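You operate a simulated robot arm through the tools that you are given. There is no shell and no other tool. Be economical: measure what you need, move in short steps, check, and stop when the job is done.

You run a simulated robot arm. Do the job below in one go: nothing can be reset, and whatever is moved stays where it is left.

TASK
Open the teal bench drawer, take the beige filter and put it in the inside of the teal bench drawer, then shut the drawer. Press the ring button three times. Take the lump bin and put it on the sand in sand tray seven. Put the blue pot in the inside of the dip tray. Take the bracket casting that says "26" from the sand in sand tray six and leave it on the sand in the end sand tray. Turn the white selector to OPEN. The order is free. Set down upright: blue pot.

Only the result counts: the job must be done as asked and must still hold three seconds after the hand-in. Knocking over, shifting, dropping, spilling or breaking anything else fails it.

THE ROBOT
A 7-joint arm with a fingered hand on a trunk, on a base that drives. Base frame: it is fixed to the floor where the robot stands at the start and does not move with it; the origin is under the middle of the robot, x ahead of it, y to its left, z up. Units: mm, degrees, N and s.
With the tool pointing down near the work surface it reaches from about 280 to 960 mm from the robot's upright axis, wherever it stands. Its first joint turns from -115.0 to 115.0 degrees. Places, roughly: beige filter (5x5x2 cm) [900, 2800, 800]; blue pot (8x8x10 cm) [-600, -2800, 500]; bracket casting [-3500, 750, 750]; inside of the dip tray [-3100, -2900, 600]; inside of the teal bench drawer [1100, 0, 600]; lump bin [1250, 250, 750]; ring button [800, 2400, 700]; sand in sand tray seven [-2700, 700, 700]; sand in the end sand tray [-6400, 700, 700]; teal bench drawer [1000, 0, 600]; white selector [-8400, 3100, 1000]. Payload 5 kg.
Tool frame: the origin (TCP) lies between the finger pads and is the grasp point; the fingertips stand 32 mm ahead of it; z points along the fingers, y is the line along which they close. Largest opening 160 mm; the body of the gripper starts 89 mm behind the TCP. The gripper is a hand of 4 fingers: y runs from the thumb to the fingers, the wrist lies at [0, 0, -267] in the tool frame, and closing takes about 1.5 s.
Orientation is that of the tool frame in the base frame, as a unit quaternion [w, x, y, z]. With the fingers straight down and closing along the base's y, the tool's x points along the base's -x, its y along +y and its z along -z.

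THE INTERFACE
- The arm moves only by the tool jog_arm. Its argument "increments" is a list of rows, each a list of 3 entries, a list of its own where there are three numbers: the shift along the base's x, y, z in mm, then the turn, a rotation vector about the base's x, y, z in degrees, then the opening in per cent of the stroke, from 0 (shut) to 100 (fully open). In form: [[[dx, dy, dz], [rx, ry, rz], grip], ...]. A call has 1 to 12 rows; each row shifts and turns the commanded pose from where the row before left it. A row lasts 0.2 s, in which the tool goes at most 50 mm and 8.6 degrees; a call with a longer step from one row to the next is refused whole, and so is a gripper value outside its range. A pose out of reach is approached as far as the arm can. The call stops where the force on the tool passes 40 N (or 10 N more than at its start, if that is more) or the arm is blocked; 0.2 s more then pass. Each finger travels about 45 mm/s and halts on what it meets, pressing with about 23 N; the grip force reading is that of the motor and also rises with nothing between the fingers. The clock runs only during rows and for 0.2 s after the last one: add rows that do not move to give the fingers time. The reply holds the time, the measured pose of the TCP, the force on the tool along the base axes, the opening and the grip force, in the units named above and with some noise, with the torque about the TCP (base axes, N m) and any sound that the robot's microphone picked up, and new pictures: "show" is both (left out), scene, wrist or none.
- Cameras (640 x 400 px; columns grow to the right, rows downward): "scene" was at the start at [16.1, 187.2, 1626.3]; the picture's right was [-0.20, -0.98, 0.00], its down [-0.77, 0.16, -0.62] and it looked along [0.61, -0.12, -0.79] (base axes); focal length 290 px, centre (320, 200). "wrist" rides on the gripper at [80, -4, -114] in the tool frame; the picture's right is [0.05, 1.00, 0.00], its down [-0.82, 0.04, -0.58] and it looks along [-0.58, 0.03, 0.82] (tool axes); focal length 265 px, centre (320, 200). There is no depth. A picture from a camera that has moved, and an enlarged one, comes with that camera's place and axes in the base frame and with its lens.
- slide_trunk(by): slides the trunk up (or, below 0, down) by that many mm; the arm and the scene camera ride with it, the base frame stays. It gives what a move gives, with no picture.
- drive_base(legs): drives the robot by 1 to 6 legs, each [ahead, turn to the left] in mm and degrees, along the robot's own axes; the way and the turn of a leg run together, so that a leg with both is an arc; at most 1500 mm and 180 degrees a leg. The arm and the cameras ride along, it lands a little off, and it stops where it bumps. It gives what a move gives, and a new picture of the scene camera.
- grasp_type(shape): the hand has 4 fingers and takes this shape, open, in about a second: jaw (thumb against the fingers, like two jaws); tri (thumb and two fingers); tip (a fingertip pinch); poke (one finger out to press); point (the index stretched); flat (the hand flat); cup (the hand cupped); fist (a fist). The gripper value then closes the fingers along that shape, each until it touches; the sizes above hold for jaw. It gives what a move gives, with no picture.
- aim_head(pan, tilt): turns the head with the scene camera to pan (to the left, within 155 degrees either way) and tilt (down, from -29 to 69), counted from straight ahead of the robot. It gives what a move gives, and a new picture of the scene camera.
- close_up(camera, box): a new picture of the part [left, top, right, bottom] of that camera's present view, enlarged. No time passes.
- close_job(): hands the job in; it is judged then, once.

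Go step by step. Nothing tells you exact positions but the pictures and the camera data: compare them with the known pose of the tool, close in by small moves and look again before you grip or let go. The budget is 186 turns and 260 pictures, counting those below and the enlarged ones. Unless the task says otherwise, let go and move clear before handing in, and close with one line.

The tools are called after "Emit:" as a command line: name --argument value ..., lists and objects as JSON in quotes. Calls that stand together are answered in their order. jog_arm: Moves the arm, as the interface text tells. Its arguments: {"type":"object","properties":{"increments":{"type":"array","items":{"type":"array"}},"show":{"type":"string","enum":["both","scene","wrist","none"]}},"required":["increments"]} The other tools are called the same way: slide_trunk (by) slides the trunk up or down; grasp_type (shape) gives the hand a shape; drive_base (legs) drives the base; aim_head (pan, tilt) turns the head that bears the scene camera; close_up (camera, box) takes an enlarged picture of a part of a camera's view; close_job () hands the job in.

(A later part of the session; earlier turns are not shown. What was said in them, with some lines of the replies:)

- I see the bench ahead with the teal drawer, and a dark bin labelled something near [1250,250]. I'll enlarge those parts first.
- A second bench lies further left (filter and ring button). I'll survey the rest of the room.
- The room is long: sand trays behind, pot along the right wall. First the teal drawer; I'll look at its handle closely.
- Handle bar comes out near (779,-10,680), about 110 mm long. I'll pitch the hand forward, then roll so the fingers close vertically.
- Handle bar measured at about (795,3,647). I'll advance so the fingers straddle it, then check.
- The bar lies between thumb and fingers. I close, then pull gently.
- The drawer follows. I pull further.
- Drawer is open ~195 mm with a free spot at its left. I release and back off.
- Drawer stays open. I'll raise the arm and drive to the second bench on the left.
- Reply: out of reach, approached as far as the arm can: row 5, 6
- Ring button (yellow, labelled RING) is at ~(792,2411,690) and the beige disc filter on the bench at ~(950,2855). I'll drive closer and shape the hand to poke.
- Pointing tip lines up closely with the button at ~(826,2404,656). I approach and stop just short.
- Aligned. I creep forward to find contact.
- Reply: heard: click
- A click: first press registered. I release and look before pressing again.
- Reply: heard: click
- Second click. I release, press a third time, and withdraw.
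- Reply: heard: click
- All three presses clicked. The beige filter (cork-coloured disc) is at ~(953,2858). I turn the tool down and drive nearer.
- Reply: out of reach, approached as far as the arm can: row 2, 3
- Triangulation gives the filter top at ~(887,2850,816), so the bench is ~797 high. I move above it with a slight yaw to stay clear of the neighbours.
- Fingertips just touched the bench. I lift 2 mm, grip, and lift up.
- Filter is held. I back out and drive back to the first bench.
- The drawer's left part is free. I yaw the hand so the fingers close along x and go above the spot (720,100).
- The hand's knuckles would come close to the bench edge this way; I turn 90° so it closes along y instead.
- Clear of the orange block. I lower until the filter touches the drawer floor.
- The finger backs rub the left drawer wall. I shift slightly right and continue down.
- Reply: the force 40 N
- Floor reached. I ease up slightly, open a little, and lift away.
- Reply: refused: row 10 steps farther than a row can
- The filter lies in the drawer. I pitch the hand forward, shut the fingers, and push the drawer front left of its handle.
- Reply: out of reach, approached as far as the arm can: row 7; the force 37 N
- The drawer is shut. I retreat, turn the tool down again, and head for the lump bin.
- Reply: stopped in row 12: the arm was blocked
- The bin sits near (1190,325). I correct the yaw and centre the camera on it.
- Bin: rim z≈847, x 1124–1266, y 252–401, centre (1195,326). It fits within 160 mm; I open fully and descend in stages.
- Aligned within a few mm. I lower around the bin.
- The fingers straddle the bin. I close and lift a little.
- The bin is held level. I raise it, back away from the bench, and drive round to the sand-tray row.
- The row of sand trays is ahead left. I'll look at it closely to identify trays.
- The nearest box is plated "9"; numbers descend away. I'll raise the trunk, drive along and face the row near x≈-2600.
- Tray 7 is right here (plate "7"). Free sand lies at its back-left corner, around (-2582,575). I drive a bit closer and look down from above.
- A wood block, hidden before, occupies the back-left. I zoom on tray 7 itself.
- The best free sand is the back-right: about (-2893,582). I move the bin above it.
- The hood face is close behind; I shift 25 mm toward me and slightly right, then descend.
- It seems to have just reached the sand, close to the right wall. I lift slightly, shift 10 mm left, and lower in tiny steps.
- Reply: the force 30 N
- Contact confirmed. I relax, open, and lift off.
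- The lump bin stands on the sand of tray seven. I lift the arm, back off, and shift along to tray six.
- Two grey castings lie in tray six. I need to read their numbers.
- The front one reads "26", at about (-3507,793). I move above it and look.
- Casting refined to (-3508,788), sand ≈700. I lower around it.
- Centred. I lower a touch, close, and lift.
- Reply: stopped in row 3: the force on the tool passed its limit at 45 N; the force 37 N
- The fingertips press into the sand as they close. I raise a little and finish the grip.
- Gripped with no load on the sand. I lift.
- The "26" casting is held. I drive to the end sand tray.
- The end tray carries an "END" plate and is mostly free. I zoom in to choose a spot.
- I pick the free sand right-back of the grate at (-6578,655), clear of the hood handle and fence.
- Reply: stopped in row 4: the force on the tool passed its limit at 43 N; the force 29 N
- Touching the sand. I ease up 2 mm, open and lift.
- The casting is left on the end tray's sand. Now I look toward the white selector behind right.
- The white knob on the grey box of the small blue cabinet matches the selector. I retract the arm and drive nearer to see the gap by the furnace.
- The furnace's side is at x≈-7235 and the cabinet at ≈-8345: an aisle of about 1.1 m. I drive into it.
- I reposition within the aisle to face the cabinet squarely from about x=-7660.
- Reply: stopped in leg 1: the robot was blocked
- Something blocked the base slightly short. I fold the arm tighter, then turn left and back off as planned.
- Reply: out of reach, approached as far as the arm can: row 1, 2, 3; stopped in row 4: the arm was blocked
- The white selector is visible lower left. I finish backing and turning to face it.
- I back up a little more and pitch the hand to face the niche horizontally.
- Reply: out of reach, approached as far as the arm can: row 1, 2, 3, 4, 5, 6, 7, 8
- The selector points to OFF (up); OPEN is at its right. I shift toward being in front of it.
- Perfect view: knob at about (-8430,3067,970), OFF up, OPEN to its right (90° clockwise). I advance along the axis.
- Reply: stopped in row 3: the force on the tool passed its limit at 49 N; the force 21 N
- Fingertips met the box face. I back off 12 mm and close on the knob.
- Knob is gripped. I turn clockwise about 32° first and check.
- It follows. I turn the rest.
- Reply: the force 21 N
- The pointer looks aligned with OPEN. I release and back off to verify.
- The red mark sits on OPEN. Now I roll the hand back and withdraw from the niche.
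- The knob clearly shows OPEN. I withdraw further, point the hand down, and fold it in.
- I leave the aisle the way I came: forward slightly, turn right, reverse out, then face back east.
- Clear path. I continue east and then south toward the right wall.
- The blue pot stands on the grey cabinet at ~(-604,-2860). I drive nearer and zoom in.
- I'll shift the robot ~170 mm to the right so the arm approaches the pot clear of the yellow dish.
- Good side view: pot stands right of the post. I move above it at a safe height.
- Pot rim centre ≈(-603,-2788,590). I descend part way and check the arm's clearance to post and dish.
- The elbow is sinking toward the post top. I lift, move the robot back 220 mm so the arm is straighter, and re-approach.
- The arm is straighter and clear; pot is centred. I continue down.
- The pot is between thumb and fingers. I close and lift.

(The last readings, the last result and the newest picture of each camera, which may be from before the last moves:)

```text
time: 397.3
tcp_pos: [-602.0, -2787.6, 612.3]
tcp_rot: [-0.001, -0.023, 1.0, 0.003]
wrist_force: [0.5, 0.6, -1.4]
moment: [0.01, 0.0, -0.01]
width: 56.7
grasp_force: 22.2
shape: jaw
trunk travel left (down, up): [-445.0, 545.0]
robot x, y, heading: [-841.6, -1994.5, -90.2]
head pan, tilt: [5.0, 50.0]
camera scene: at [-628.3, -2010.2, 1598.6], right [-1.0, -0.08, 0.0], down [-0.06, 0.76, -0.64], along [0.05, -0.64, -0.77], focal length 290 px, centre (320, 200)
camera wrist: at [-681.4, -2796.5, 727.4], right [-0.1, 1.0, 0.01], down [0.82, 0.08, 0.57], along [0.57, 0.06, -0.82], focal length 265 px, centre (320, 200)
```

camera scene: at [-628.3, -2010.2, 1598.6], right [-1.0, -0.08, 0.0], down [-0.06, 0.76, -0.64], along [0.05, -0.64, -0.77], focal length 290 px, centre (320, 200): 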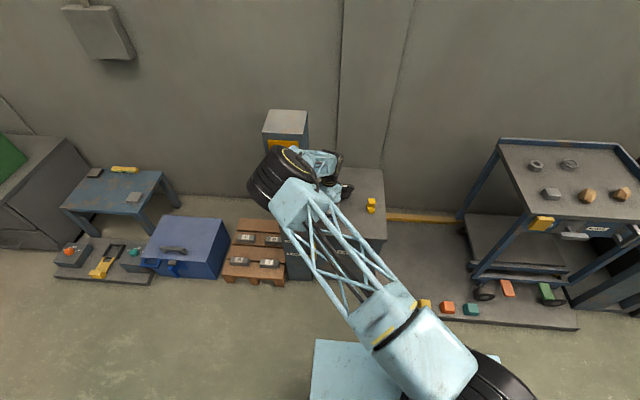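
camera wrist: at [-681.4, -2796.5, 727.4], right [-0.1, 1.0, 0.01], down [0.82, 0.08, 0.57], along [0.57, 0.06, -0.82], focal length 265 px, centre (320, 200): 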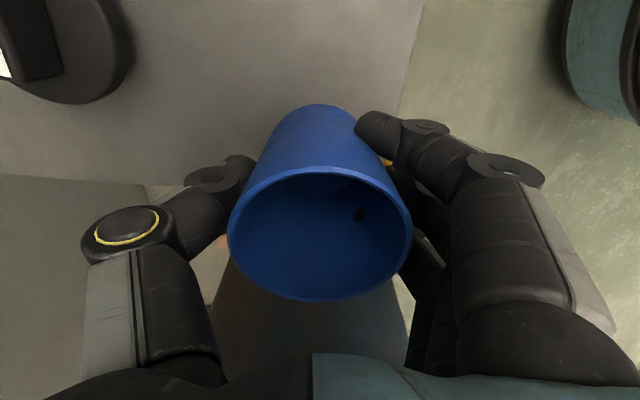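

The pot is held upright. I raise and retract it, then drive along the wall toward the dip tray.

Emit:
jog_arm --increments '[[[0, 0, 40], [0, 0, 0], 0], [[0, 0, 40], [0, 0, 0], 0], [[-10, 10, 45], [0, 0, 0], 0], [[-20, 20, 40], [0, 0, 0], 0], [[-20, 30, 30], [0, 0, 0], 0], [[-20, 40, 20], [0, 0, 0], 0], [[-20, 40, 20], [0, 0, 0], 0], [[-20, 40, 20], [0, 0, 0], 0], [[-20, 40, 20], [0, 0, 0], 0]]' --show "none"

Emit:
drive_base --legs '[[-350, 0], [0, -89.5], [1200, 0], [1050, 0], [0, 90]]'

Emit:
aim_head --pan 5 --tilt 35

```text
time: 399.3
tcp_pos: [-733.3, -2565.6, 887.6]
tcp_rot: [-0.002, -0.023, 1.0, 0.003]
wrist_force: [-0.6, 0.4, -0.9]
moment: [0.0, -0.02, 0.0]
width: 56.3
grasp_force: 23.2
shape: jaw
trunk travel left (down, up): [-445.0, 545.0]
robot x, y, heading: [-843.2, -1994.1, -90.0]
head pan, tilt: [5.0, 50.0]
```

```text
time: 420.3
tcp_pos: [-2992.9, -2236.5, 887.1]
tcp_rot: [-0.002, -0.018, 1.0, 0.003]
wrist_force: [0.9, 0.9, -1.2]
moment: [-0.02, 0.03, -0.01]
width: 55.3
grasp_force: 23.4
shape: jaw
trunk travel left (down, up): [-445.0, 545.0]
robot x, y, heading: [-3097.0, -1659.9, -90.6]
head pan, tilt: [5.0, 50.0]
camera scene: at [-2884.7, -1679.4, 1598.6], right [-1.0, -0.08, 0.0], down [-0.06, 0.76, -0.64], along [0.05, -0.64, -0.77], focal length 290 px, centre (320, 200)
```

scene: 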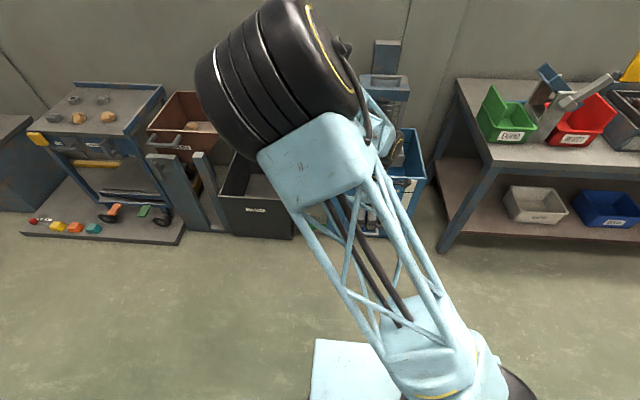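

```text
time: 421.0
tcp_pos: [-2993.2, -2235.3, 887.5]
tcp_rot: [-0.002, -0.018, 1.0, 0.002]
wrist_force: [0.0, -0.2, -0.9]
moment: [-0.04, 0.02, 0.01]
width: 55.5
grasp_force: 23.3
shape: jaw
trunk travel left (down, up): [-445.0, 545.0]
robot x, y, heading: [-3096.8, -1659.0, -90.5]
head pan, tilt: [5.0, 35.0]
camera scene: at [-2883.9, -1690.4, 1620.3], right [-1.0, -0.08, 0.0], down [-0.04, 0.57, -0.82], along [0.06, -0.82, -0.57], focal length 290 px, centre (320, 200)
```

scene: 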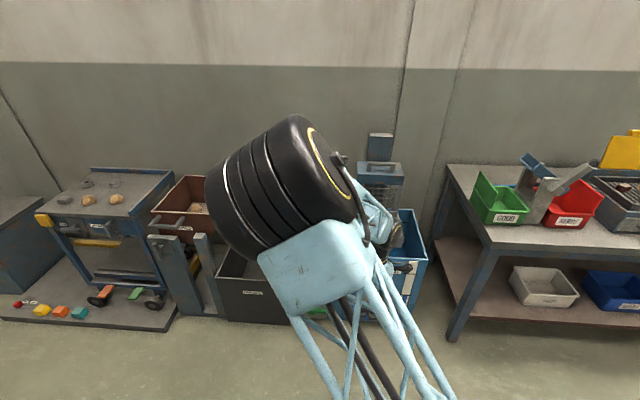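

The arm hides the dip tray. I turn the base left and pan the head right to see it.

Emit:
drive_base --legs '[[0, 45]]'

Emit:
aim_head --pan -55 --tilt 40

Emit:
close_up --camera "scene" --box '[180, 60, 420, 210]'

```text
time: 423.6
tcp_pos: [-2614.8, -1992.8, 888.0]
tcp_rot: [-0.002, -0.401, 0.916, 0.001]
wrist_force: [0.5, -0.1, -1.6]
moment: [-0.01, -0.02, 0.03]
width: 55.4
grasp_force: 22.7
shape: jaw
trunk travel left (down, up): [-445.0, 545.0]
robot x, y, heading: [-3094.9, -1659.0, -45.5]
head pan, tilt: [5.0, 35.0]
camera scene: at [-2924.5, -1532.1, 1620.3], right [-0.65, -0.76, 0.0], down [-0.44, 0.37, -0.82], along [0.62, -0.53, -0.57], focal length 290 px, centre (320, 200)
```

scene: 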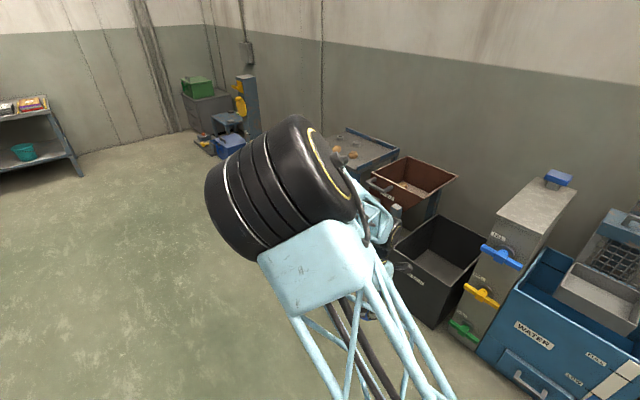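

```text
time: 424.9
tcp_pos: [-2615.0, -1993.4, 887.2]
tcp_rot: [-0.003, -0.4, 0.916, 0.002]
wrist_force: [0.2, 0.1, -0.8]
moment: [-0.03, 0.0, -0.03]
width: 55.5
grasp_force: 22.8
shape: jaw
trunk travel left (down, up): [-445.0, 545.0]
robot x, y, heading: [-3094.6, -1661.2, -45.3]
head pan, tilt: [-55.0, 40.0]
camera scene: at [-3006.9, -1558.5, 1612.8], right [-0.98, 0.18, 0.0], down [0.12, 0.63, -0.77], along [-0.14, -0.75, -0.64], focal length 290 px, centre (320, 200)
```

scene: 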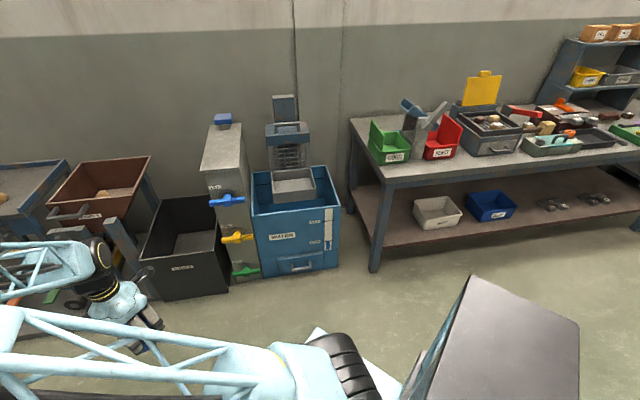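

```text
2.67 times, centred on (300, 135) of scene
camera zoom: at [-3006.9, -1558.5, 1612.8], right [-0.98, 0.18, 0.0], down [0.12, 0.63, -0.77], along [-0.14, -0.75, -0.64], focal length 772 px, centre (373, 373)
```

zoom: 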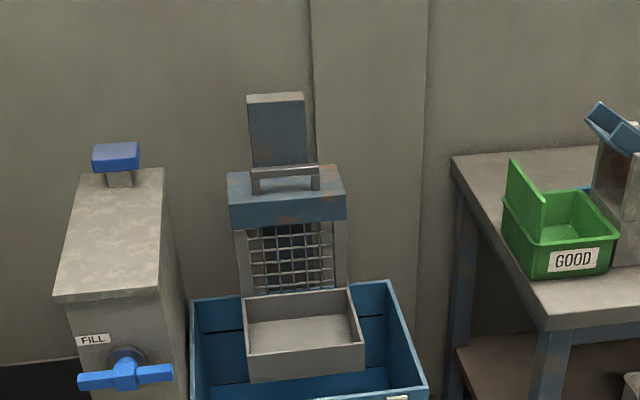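

The dip tray is the grey tray over the blue WATER tank, centre ≈(-3104,-2890), rim z≈640. I face it again and drive closer.

Emit:
drive_base --legs '[[0, -45], [430, 0]]'

Emit:
jog_arm --increments '[[[0, 0, 0], [0, 0, -8.4], 0], [[0, 0, 0], [0, 0, -8.4], 0], [[0, 0, 0], [0, 0, -8.4], 0], [[0, 0, 0], [0, 0, -8.4], 0], [[0, 0, 0], [0, 0, -8.4], 0], [[0, 0, 0], [0, 0, -8.4], 0], [[0, 0, 0], [0, 0, -8.4], 0], [[0, 0, 0], [0, 0, -8.4], 0], [[0, 0, 0], [0, 0, -8.4], 0], [[0, 0, 0], [0, 0, -8.4], 0], [[0, 0, 0], [0, 0, -6], 0]]'

```text
time: 429.7
tcp_pos: [-2999.2, -2664.0, 886.2]
tcp_rot: [-0.002, -0.018, 1.0, 0.002]
wrist_force: [0.1, -0.1, -0.4]
moment: [0.01, 0.0, -0.01]
width: 55.1
grasp_force: 23.0
shape: jaw
trunk travel left (down, up): [-445.0, 545.0]
robot x, y, heading: [-3103.5, -2090.1, -90.5]
head pan, tilt: [-55.0, 40.0]
camera scene: at [-2966.1, -2080.3, 1612.8], right [-0.56, 0.83, 0.0], down [0.53, 0.36, -0.77], along [-0.63, -0.43, -0.64], focal length 290 px, centre (320, 200)
```

scene: 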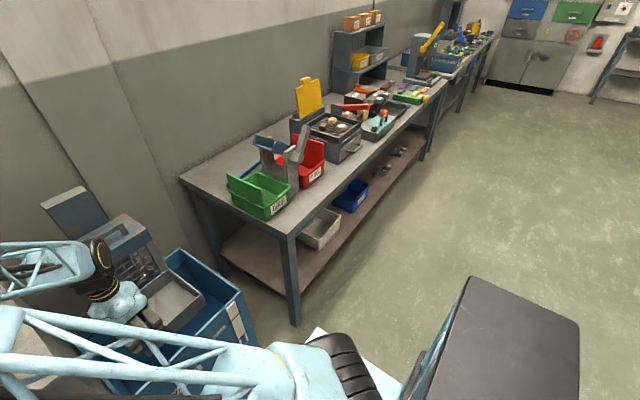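

```text
time: 432.1
tcp_pos: [-2998.7, -2665.9, 887.4]
tcp_rot: [0.001, 0.695, 0.719, 0.004]
wrist_force: [0.8, -0.4, -1.0]
moment: [0.03, -0.01, 0.02]
width: 55.0
grasp_force: 22.8
shape: jaw
trunk travel left (down, up): [-445.0, 545.0]
robot x, y, heading: [-3102.9, -2088.3, -90.6]
head pan, tilt: [-55.0, 40.0]
camera scene: at [-2966.0, -2080.3, 1612.8], right [-0.56, 0.83, 0.0], down [0.53, 0.36, -0.77], along [-0.63, -0.43, -0.64], focal length 290 px, centre (320, 200)
camera wrist: at [-3006.8, -2586.2, 1002.1], right [1.0, 0.09, 0.01], down [0.07, -0.82, 0.57], along [0.05, -0.57, -0.82], focal length 265 px, centre (320, 200)
```

scene: 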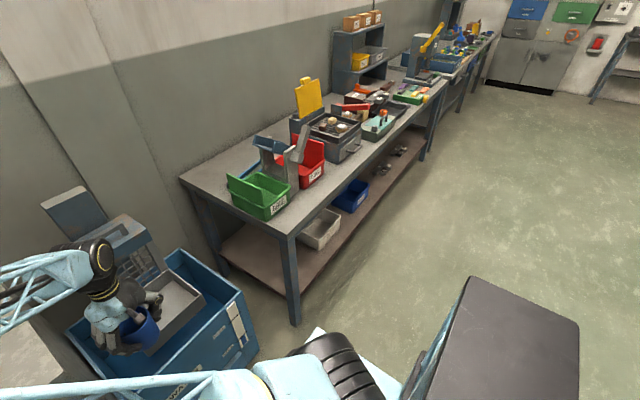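
wrist: 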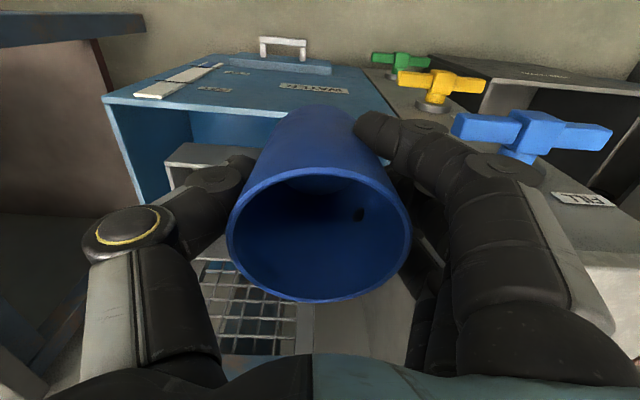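

Emit:
jog_arm --increments '[[[-35, 0, 0], [0, 0, 0], 0], [[-35, 0, 0], [0, 0, 0], 0], [[-35, 0, 0], [0, 0, 0], 0]]' --show "wrist"

Emit:
aim_head --pan -35 --tilt 50

Emit:
close_up --camera "scene" --box '[80, 90, 320, 290]'

```text
time: 432.9
tcp_pos: [-3105.6, -2665.9, 887.2]
tcp_rot: [0.001, 0.694, 0.72, 0.003]
wrist_force: [-0.6, 0.7, -0.4]
moment: [0.03, 0.01, -0.04]
width: 55.2
grasp_force: 22.9
shape: jaw
trunk travel left (down, up): [-445.0, 545.0]
robot x, y, heading: [-3105.1, -2089.0, -90.8]
head pan, tilt: [-55.0, 40.0]
camera wrist: at [-3113.0, -2587.1, 1001.8], right [1.0, 0.09, 0.01], down [0.07, -0.82, 0.57], along [0.06, -0.57, -0.82], focal length 265 px, centre (320, 200)
```

wrist: 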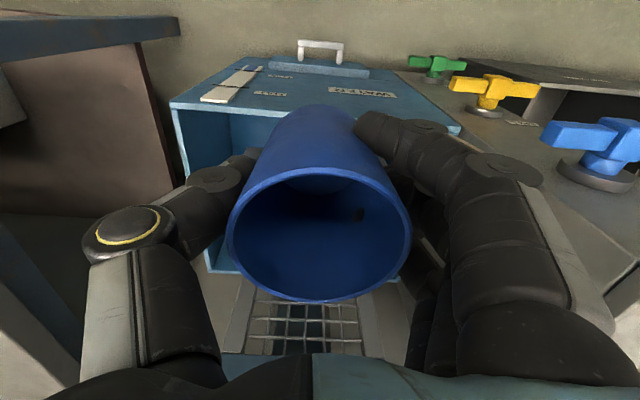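

```text
time: 433.7
tcp_pos: [-3104.8, -2666.1, 886.6]
tcp_rot: [0.001, 0.694, 0.72, 0.003]
wrist_force: [-0.5, 0.6, -0.6]
moment: [-0.04, 0.03, 0.03]
width: 55.6
grasp_force: 23.0
shape: jaw
trunk travel left (down, up): [-445.0, 545.0]
robot x, y, heading: [-3104.1, -2087.9, -90.7]
head pan, tilt: [-35.0, 50.0]
camera scene: at [-2941.0, -2094.9, 1598.6], right [-0.81, 0.58, 0.0], down [0.45, 0.62, -0.64], along [-0.38, -0.52, -0.77], focal length 290 px, centre (320, 200)
```

scene: 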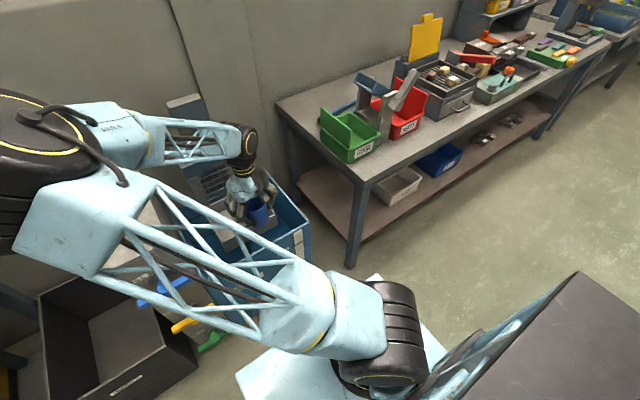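

```text
2.00 times, centred on (200, 190) of scene
camera zoom: at [-2941.0, -2094.9, 1598.6], right [-0.81, 0.58, 0.0], down [0.45, 0.62, -0.64], along [-0.38, -0.52, -0.77], focal length 579 px, centre (560, 220)
```

zoom: 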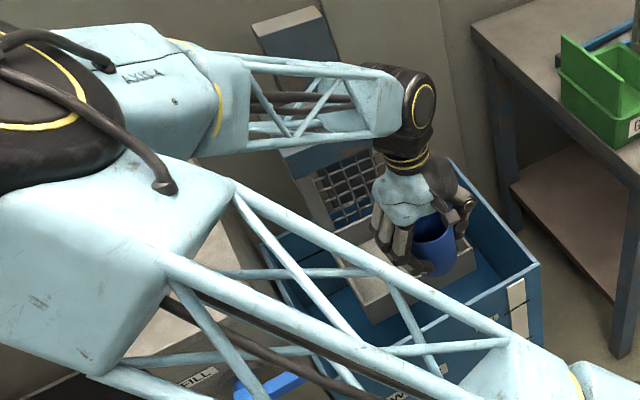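

Tray corners project as expected: rim x −3225…−2985, y −3004…−2800. I move above (-3105,-2872) and begin lowering.

Emit:
jog_arm --increments '[[[0, -41, 0], [0, 0, 0], 0], [[0, -41, 0], [0, 0, 0], 0], [[0, -41, 0], [0, 0, 0], 0], [[0, -41, 0], [0, 0, 0], 0], [[0, -42, 0], [0, 0, 0], 0], [[0, 0, -30], [0, 0, 0], 0], [[0, 0, -30], [0, 0, 0], 0], [[0, 0, -30], [0, 0, 0], 0], [[0, 0, 0], [0, 0, 0], 0]]'

Emit:
close_up --camera "scene" --box '[120, 100, 320, 260]'

```text
time: 435.7
tcp_pos: [-3104.5, -2873.2, 797.6]
tcp_rot: [0.0, 0.694, 0.72, 0.003]
wrist_force: [-0.8, -0.6, -0.5]
moment: [0.02, -0.04, -0.01]
width: 55.0
grasp_force: 22.9
shape: jaw
trunk travel left (down, up): [-445.0, 545.0]
robot x, y, heading: [-3102.2, -2089.1, -90.3]
head pan, tilt: [-35.0, 50.0]
camera scene: at [-2940.8, -2095.2, 1598.6], right [-0.81, 0.58, 0.0], down [0.45, 0.62, -0.64], along [-0.38, -0.52, -0.77], focal length 290 px, centre (320, 200)
camera wrist: at [-3111.9, -2792.9, 912.3], right [1.0, 0.09, 0.01], down [0.07, -0.82, 0.57], along [0.06, -0.57, -0.82], focal length 265 px, centre (320, 200)
```

scene: 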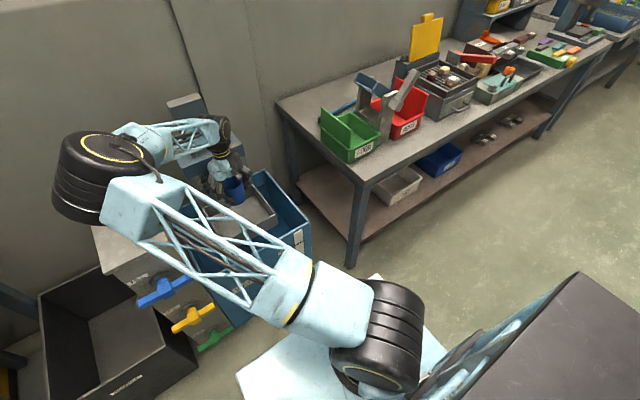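
wrist: 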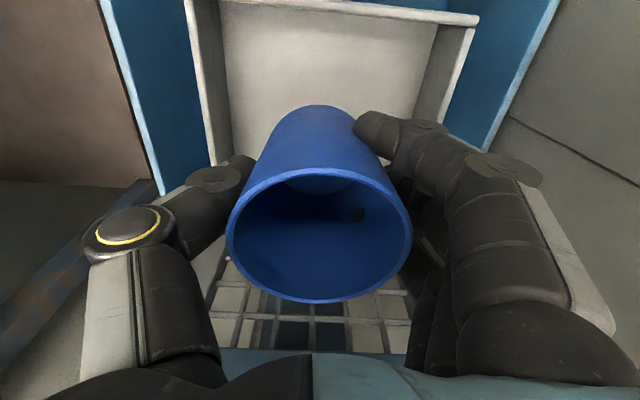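

```text
2.50 times, centred on (220, 180) of scene
camera zoom: at [-2940.8, -2095.2, 1598.6], right [-0.81, 0.58, 0.0], down [0.45, 0.62, -0.64], along [-0.38, -0.52, -0.77], focal length 724 px, centre (570, 250)
```

zoom: 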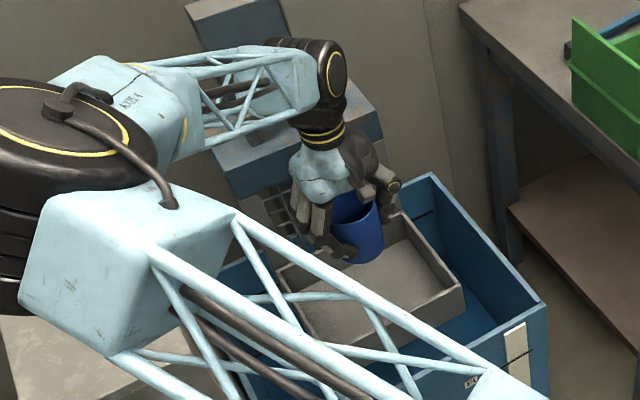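

Emit:
jog_arm --increments '[[[12, 12, -20], [0, 0, 0], 0], [[0, 0, -30], [0, 0, 0], 0], [[0, 0, -30], [0, 0, 0], 0], [[0, 0, -15], [0, 0, 0], 0], [[0, 0, 0], [0, 0, 0], 0]]'

Emit:
close_up --camera "scene" --box '[120, 100, 320, 260]'

```text
time: 436.9
tcp_pos: [-3092.2, -2858.7, 701.4]
tcp_rot: [-0.001, 0.693, 0.721, 0.003]
wrist_force: [-0.7, -0.2, -0.9]
moment: [0.0, -0.01, 0.01]
width: 55.2
grasp_force: 23.0
shape: jaw
trunk travel left (down, up): [-445.0, 545.0]
robot x, y, heading: [-3106.3, -2087.4, -90.8]
head pan, tilt: [-35.0, 50.0]
camera scene: at [-2940.9, -2095.0, 1598.6], right [-0.81, 0.58, 0.0], down [0.45, 0.62, -0.64], along [-0.38, -0.52, -0.77], focal length 290 px, centre (320, 200)
camera wrist: at [-3100.0, -2780.0, 816.9], right [1.0, 0.09, 0.01], down [0.07, -0.82, 0.57], along [0.06, -0.57, -0.82], focal length 265 px, centre (320, 200)
```

scene: 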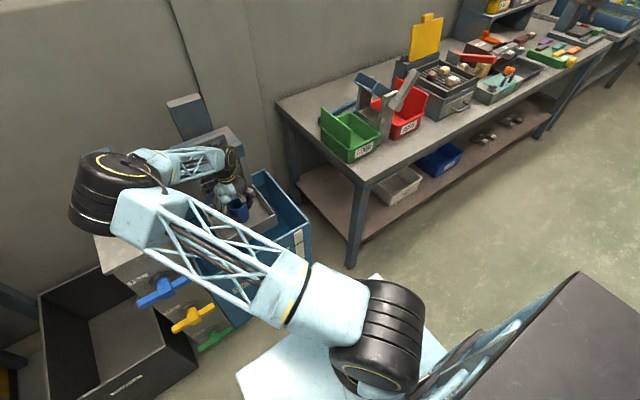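
wrist: 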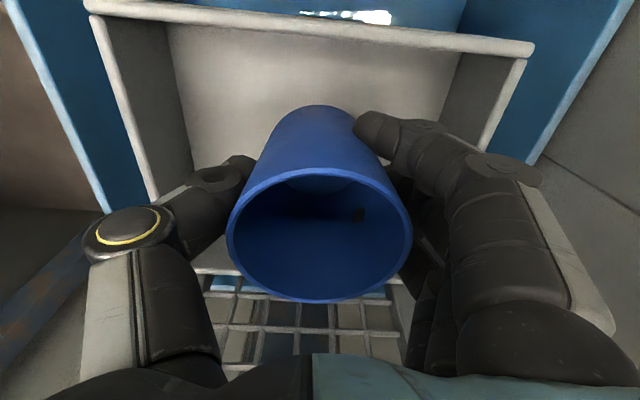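

```text
2.50 times, centred on (220, 180) of scene
camera zoom: at [-2940.9, -2095.0, 1598.6], right [-0.81, 0.58, 0.0], down [0.45, 0.62, -0.64], along [-0.38, -0.52, -0.77], focal length 724 px, centre (570, 250)
```

zoom: 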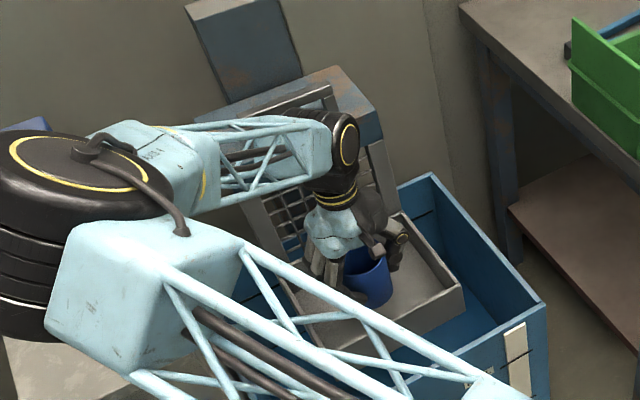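

Clearance to the guard block behind is ~30 mm; fine. I lower until the pot touches the tray floor.

Emit:
jog_arm --increments '[[[0, 0, -10], [0, 0, 0], 0], [[0, 0, -8], [0, 0, 0], 0], [[0, 0, -6], [0, 0, 0], 0], [[0, 0, -5], [0, 0, 0], 0], [[0, 0, -4], [0, 0, 0], 0]]' --show "wrist"

```text
time: 438.1
tcp_pos: [-3092.5, -2859.2, 668.4]
tcp_rot: [0.0, 0.694, 0.72, 0.003]
wrist_force: [-0.2, 0.1, -0.7]
moment: [-0.01, -0.03, -0.02]
width: 54.9
grasp_force: 22.8
shape: jaw
trunk travel left (down, up): [-445.0, 545.0]
robot x, y, heading: [-3099.2, -2085.7, -90.6]
head pan, tilt: [-35.0, 50.0]
camera wrist: at [-3100.3, -2780.2, 783.5], right [1.0, 0.09, 0.01], down [0.07, -0.82, 0.57], along [0.06, -0.57, -0.82], focal length 265 px, centre (320, 200)
```

wrist: 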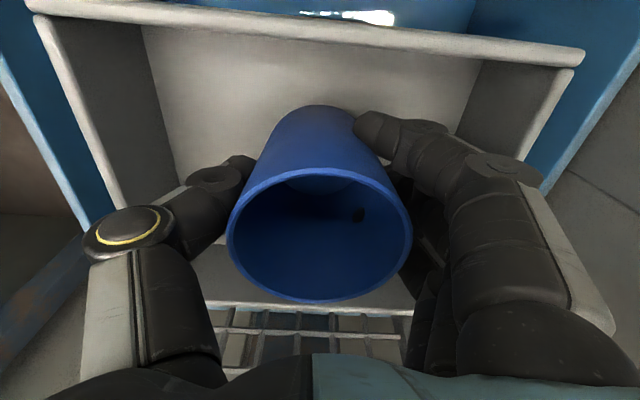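

Emit:
jog_arm --increments '[[[0, 0, -5], [0, 0, 0], 0], [[0, 0, -4], [0, 0, 0], 0], [[0, 0, -4], [0, 0, 0], 0], [[0, 0, -3], [0, 0, 0], 0], [[0, 0, -3], [0, 0, 0], 0]]' --show "none"

```text
time: 439.3
tcp_pos: [-3092.9, -2858.9, 649.2]
tcp_rot: [0.0, 0.693, 0.721, 0.003]
wrist_force: [-0.1, -0.5, -1.0]
moment: [0.01, 0.01, 0.0]
width: 54.9
grasp_force: 22.7
shape: jaw
trunk travel left (down, up): [-445.0, 545.0]
robot x, y, heading: [-3104.1, -2089.8, -90.7]
head pan, tilt: [-35.0, 50.0]
```

Emit:
jog_arm --increments '[[[0, 0, -4], [0, 0, 0], 0], [[0, 0, -4], [0, 0, 0], 0], [[0, 0, -4], [0, 0, 0], 0], [[0, 0, -4], [0, 0, 0], 0]]'

Emit:
close_up --camera "scene" --box '[160, 110, 320, 240]'

```text
time: 440.3
tcp_pos: [-3091.5, -2858.1, 634.2]
tcp_rot: [0.0, 0.694, 0.72, 0.003]
wrist_force: [-1.7, -1.0, 3.7]
moment: [-0.03, 0.05, 0.0]
width: 55.4
grasp_force: 22.9
shape: jaw
trunk travel left (down, up): [-445.0, 545.0]
robot x, y, heading: [-3102.3, -2089.0, -90.4]
head pan, tilt: [-35.0, 50.0]
camera scene: at [-2941.0, -2094.6, 1598.6], right [-0.81, 0.58, 0.0], down [0.45, 0.62, -0.64], along [-0.38, -0.52, -0.77], focal length 290 px, centre (320, 200)
camera wrist: at [-3099.8, -2780.1, 749.3], right [1.0, 0.09, 0.01], down [0.07, -0.82, 0.57], along [0.06, -0.57, -0.82], focal length 265 px, centre (320, 200)
```

scene: 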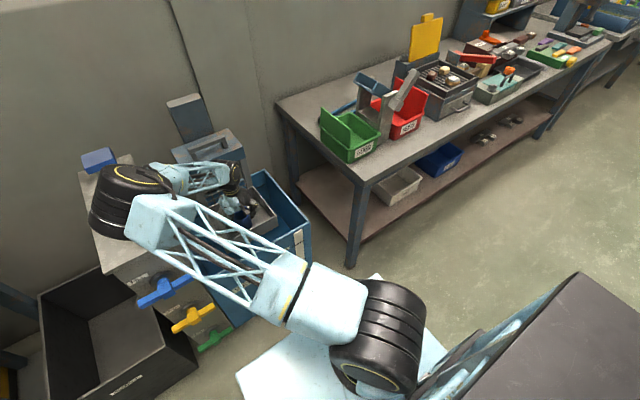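
wrist: 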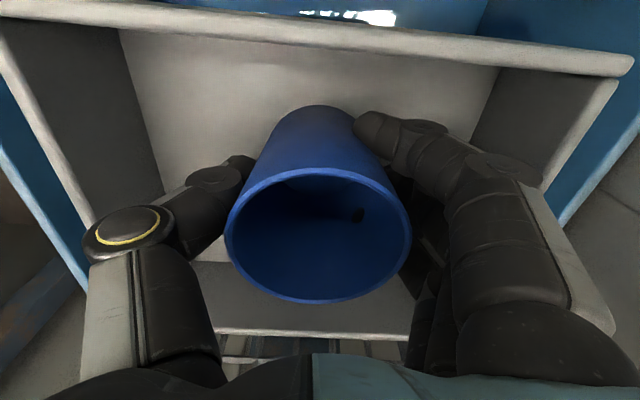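

```text
3.08 times, centred on (240, 175) of scene
camera zoom: at [-2941.0, -2094.6, 1598.6], right [-0.81, 0.58, 0.0], down [0.45, 0.62, -0.64], along [-0.38, -0.52, -0.77], focal length 891 px, centre (566, 277)
```

zoom: 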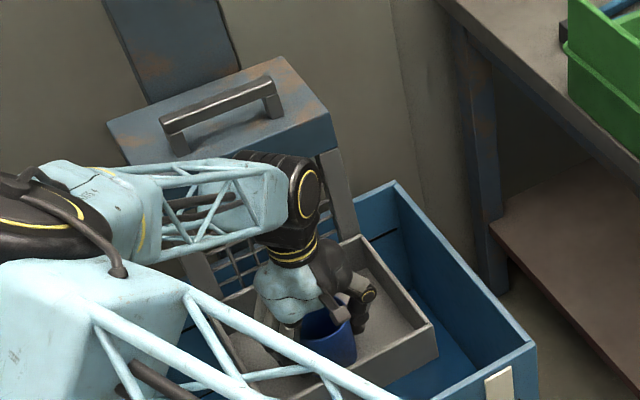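

Contact is felt. I settle 1 mm more, open gently, and check.

Emit:
jog_arm --increments '[[[0, 0, -2], [0, 0, 0], 0], [[0, 0, 0], [0, 0, 0], 40], [[0, 0, 0], [0, 0, 0], 50], [[0, 0, 0], [0, 0, 0], 62], [[0, 0, 0], [0, 0, 0], 68], [[0, 0, 0], [0, 0, 0], 68], [[0, 0, 0], [0, 0, 0], 68]]' --show "wrist"

```text
time: 441.9
tcp_pos: [-3093.1, -2860.2, 632.2]
tcp_rot: [0.001, 0.694, 0.72, 0.003]
wrist_force: [-0.5, -0.9, 0.6]
moment: [0.0, 0.04, 0.02]
width: 108.4
grasp_force: 0.0
shape: jaw
trunk travel left (down, up): [-445.0, 545.0]
robot x, y, heading: [-3106.7, -2085.6, -90.6]
head pan, tilt: [-35.0, 50.0]
camera wrist: at [-3099.8, -2780.2, 747.1], right [1.0, 0.09, 0.01], down [0.07, -0.82, 0.57], along [0.06, -0.57, -0.82], focal length 265 px, centre (320, 200)
```

wrist: 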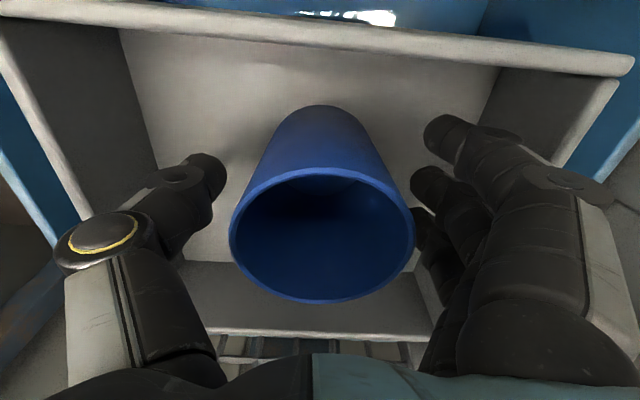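

The pot stands free and upright in the tray. I lift straight up and away.

Emit:
jog_arm --increments '[[[0, 0, 15], [0, 0, 0], 68], [[0, 0, 30], [0, 0, 0], 68], [[0, 0, 40], [0, 0, 0], 68], [[0, 0, 45], [0, 0, 0], 68], [[0, 0, 45], [0, 0, 0], 68], [[0, 20, 40], [0, 0, 0], 68], [[0, 30, 30], [0, 0, 0], 68], [[0, 40, 20], [0, 0, 0], 68], [[0, 45, 0], [0, 0, 0], 68], [[0, 45, 0], [0, 0, 0], 68]]'

Emit:
close_up --camera "scene" --box '[160, 110, 320, 260]'

```text
time: 444.1
tcp_pos: [-3092.8, -2678.9, 898.0]
tcp_rot: [0.001, 0.694, 0.72, 0.003]
wrist_force: [-0.1, -0.1, 0.8]
moment: [0.02, 0.03, -0.03]
width: 108.3
grasp_force: 0.1
shape: jaw
trunk travel left (down, up): [-445.0, 545.0]
robot x, y, heading: [-3100.0, -2090.6, -90.5]
head pan, tilt: [-35.0, 50.0]
camera scene: at [-2940.9, -2094.8, 1598.7], right [-0.81, 0.58, 0.0], down [0.45, 0.62, -0.64], along [-0.38, -0.52, -0.77], focal length 290 px, centre (320, 200)
camera wrist: at [-3100.4, -2599.6, 1012.8], right [1.0, 0.09, 0.01], down [0.07, -0.82, 0.57], along [0.06, -0.57, -0.82], focal length 265 px, centre (320, 200)
```

scene: 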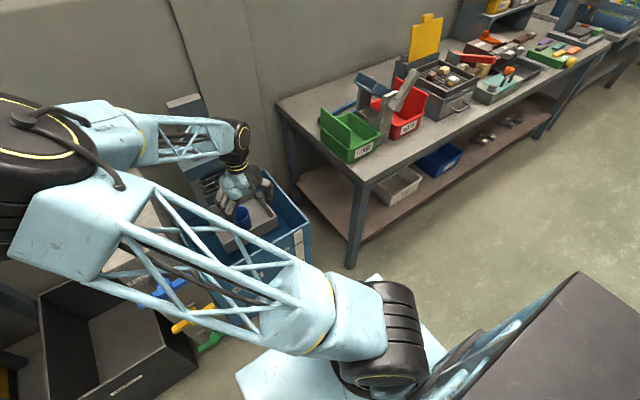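
wrist: 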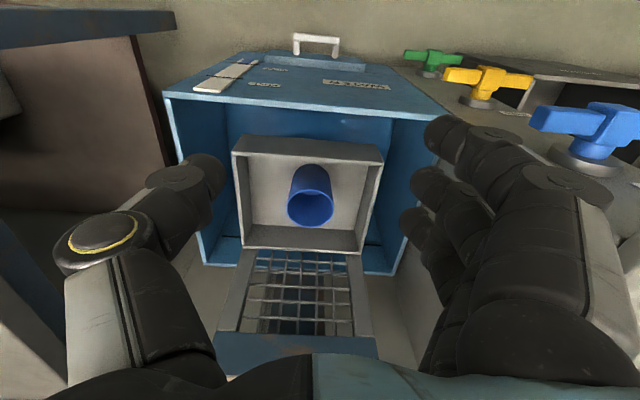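

```text
2.67 times, centred on (240, 185) of scene
camera zoom: at [-2940.9, -2094.8, 1598.7], right [-0.81, 0.58, 0.0], down [0.45, 0.62, -0.64], along [-0.38, -0.52, -0.77], focal length 772 px, centre (533, 240)
```

zoom: 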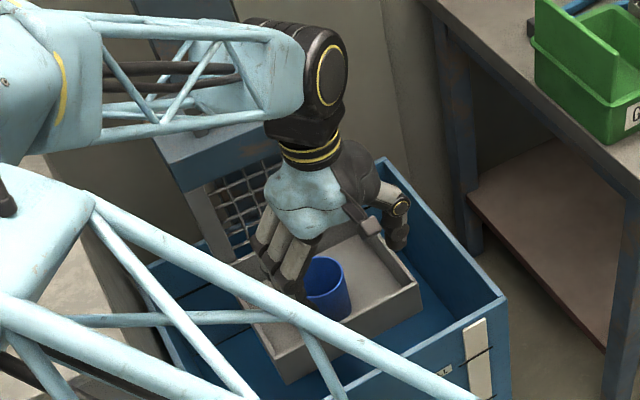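

Everything is placed: the pot stands in the dip tray and the hand is clear. I back off slightly and hand in.

Emit:
drive_base --legs '[[-250, 0]]'

Emit:
close_job

```text
time: 446.0
tcp_pos: [-3090.2, -2424.4, 897.2]
tcp_rot: [0.0, 0.695, 0.719, 0.004]
wrist_force: [-0.5, 0.3, 0.1]
moment: [-0.01, 0.01, 0.01]
width: 108.3
grasp_force: 0.1
shape: jaw
trunk travel left (down, up): [-445.0, 545.0]
robot x, y, heading: [-3097.4, -1834.6, -90.6]
head pan, tilt: [-35.0, 50.0]
camera scene: at [-2937.8, -1840.6, 1598.7], right [-0.81, 0.58, 0.0], down [0.45, 0.62, -0.64], along [-0.38, -0.52, -0.77], focal length 290 px, centre (320, 200)
```

scene: 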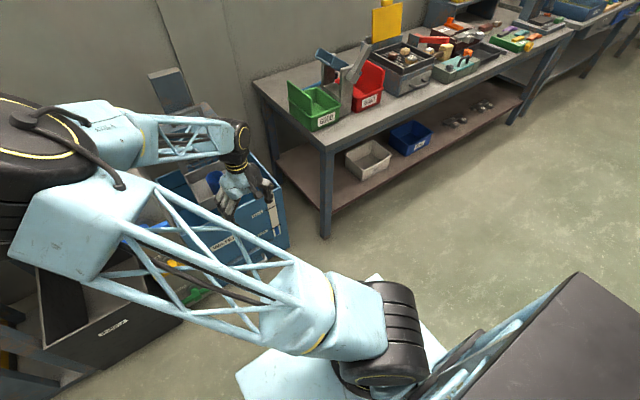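

```text
The job is handed in.
```

I did all six parts of the job and handed it in, but on the way to the white selector the base bumped something I couldn't identify; I saw nothing moved.
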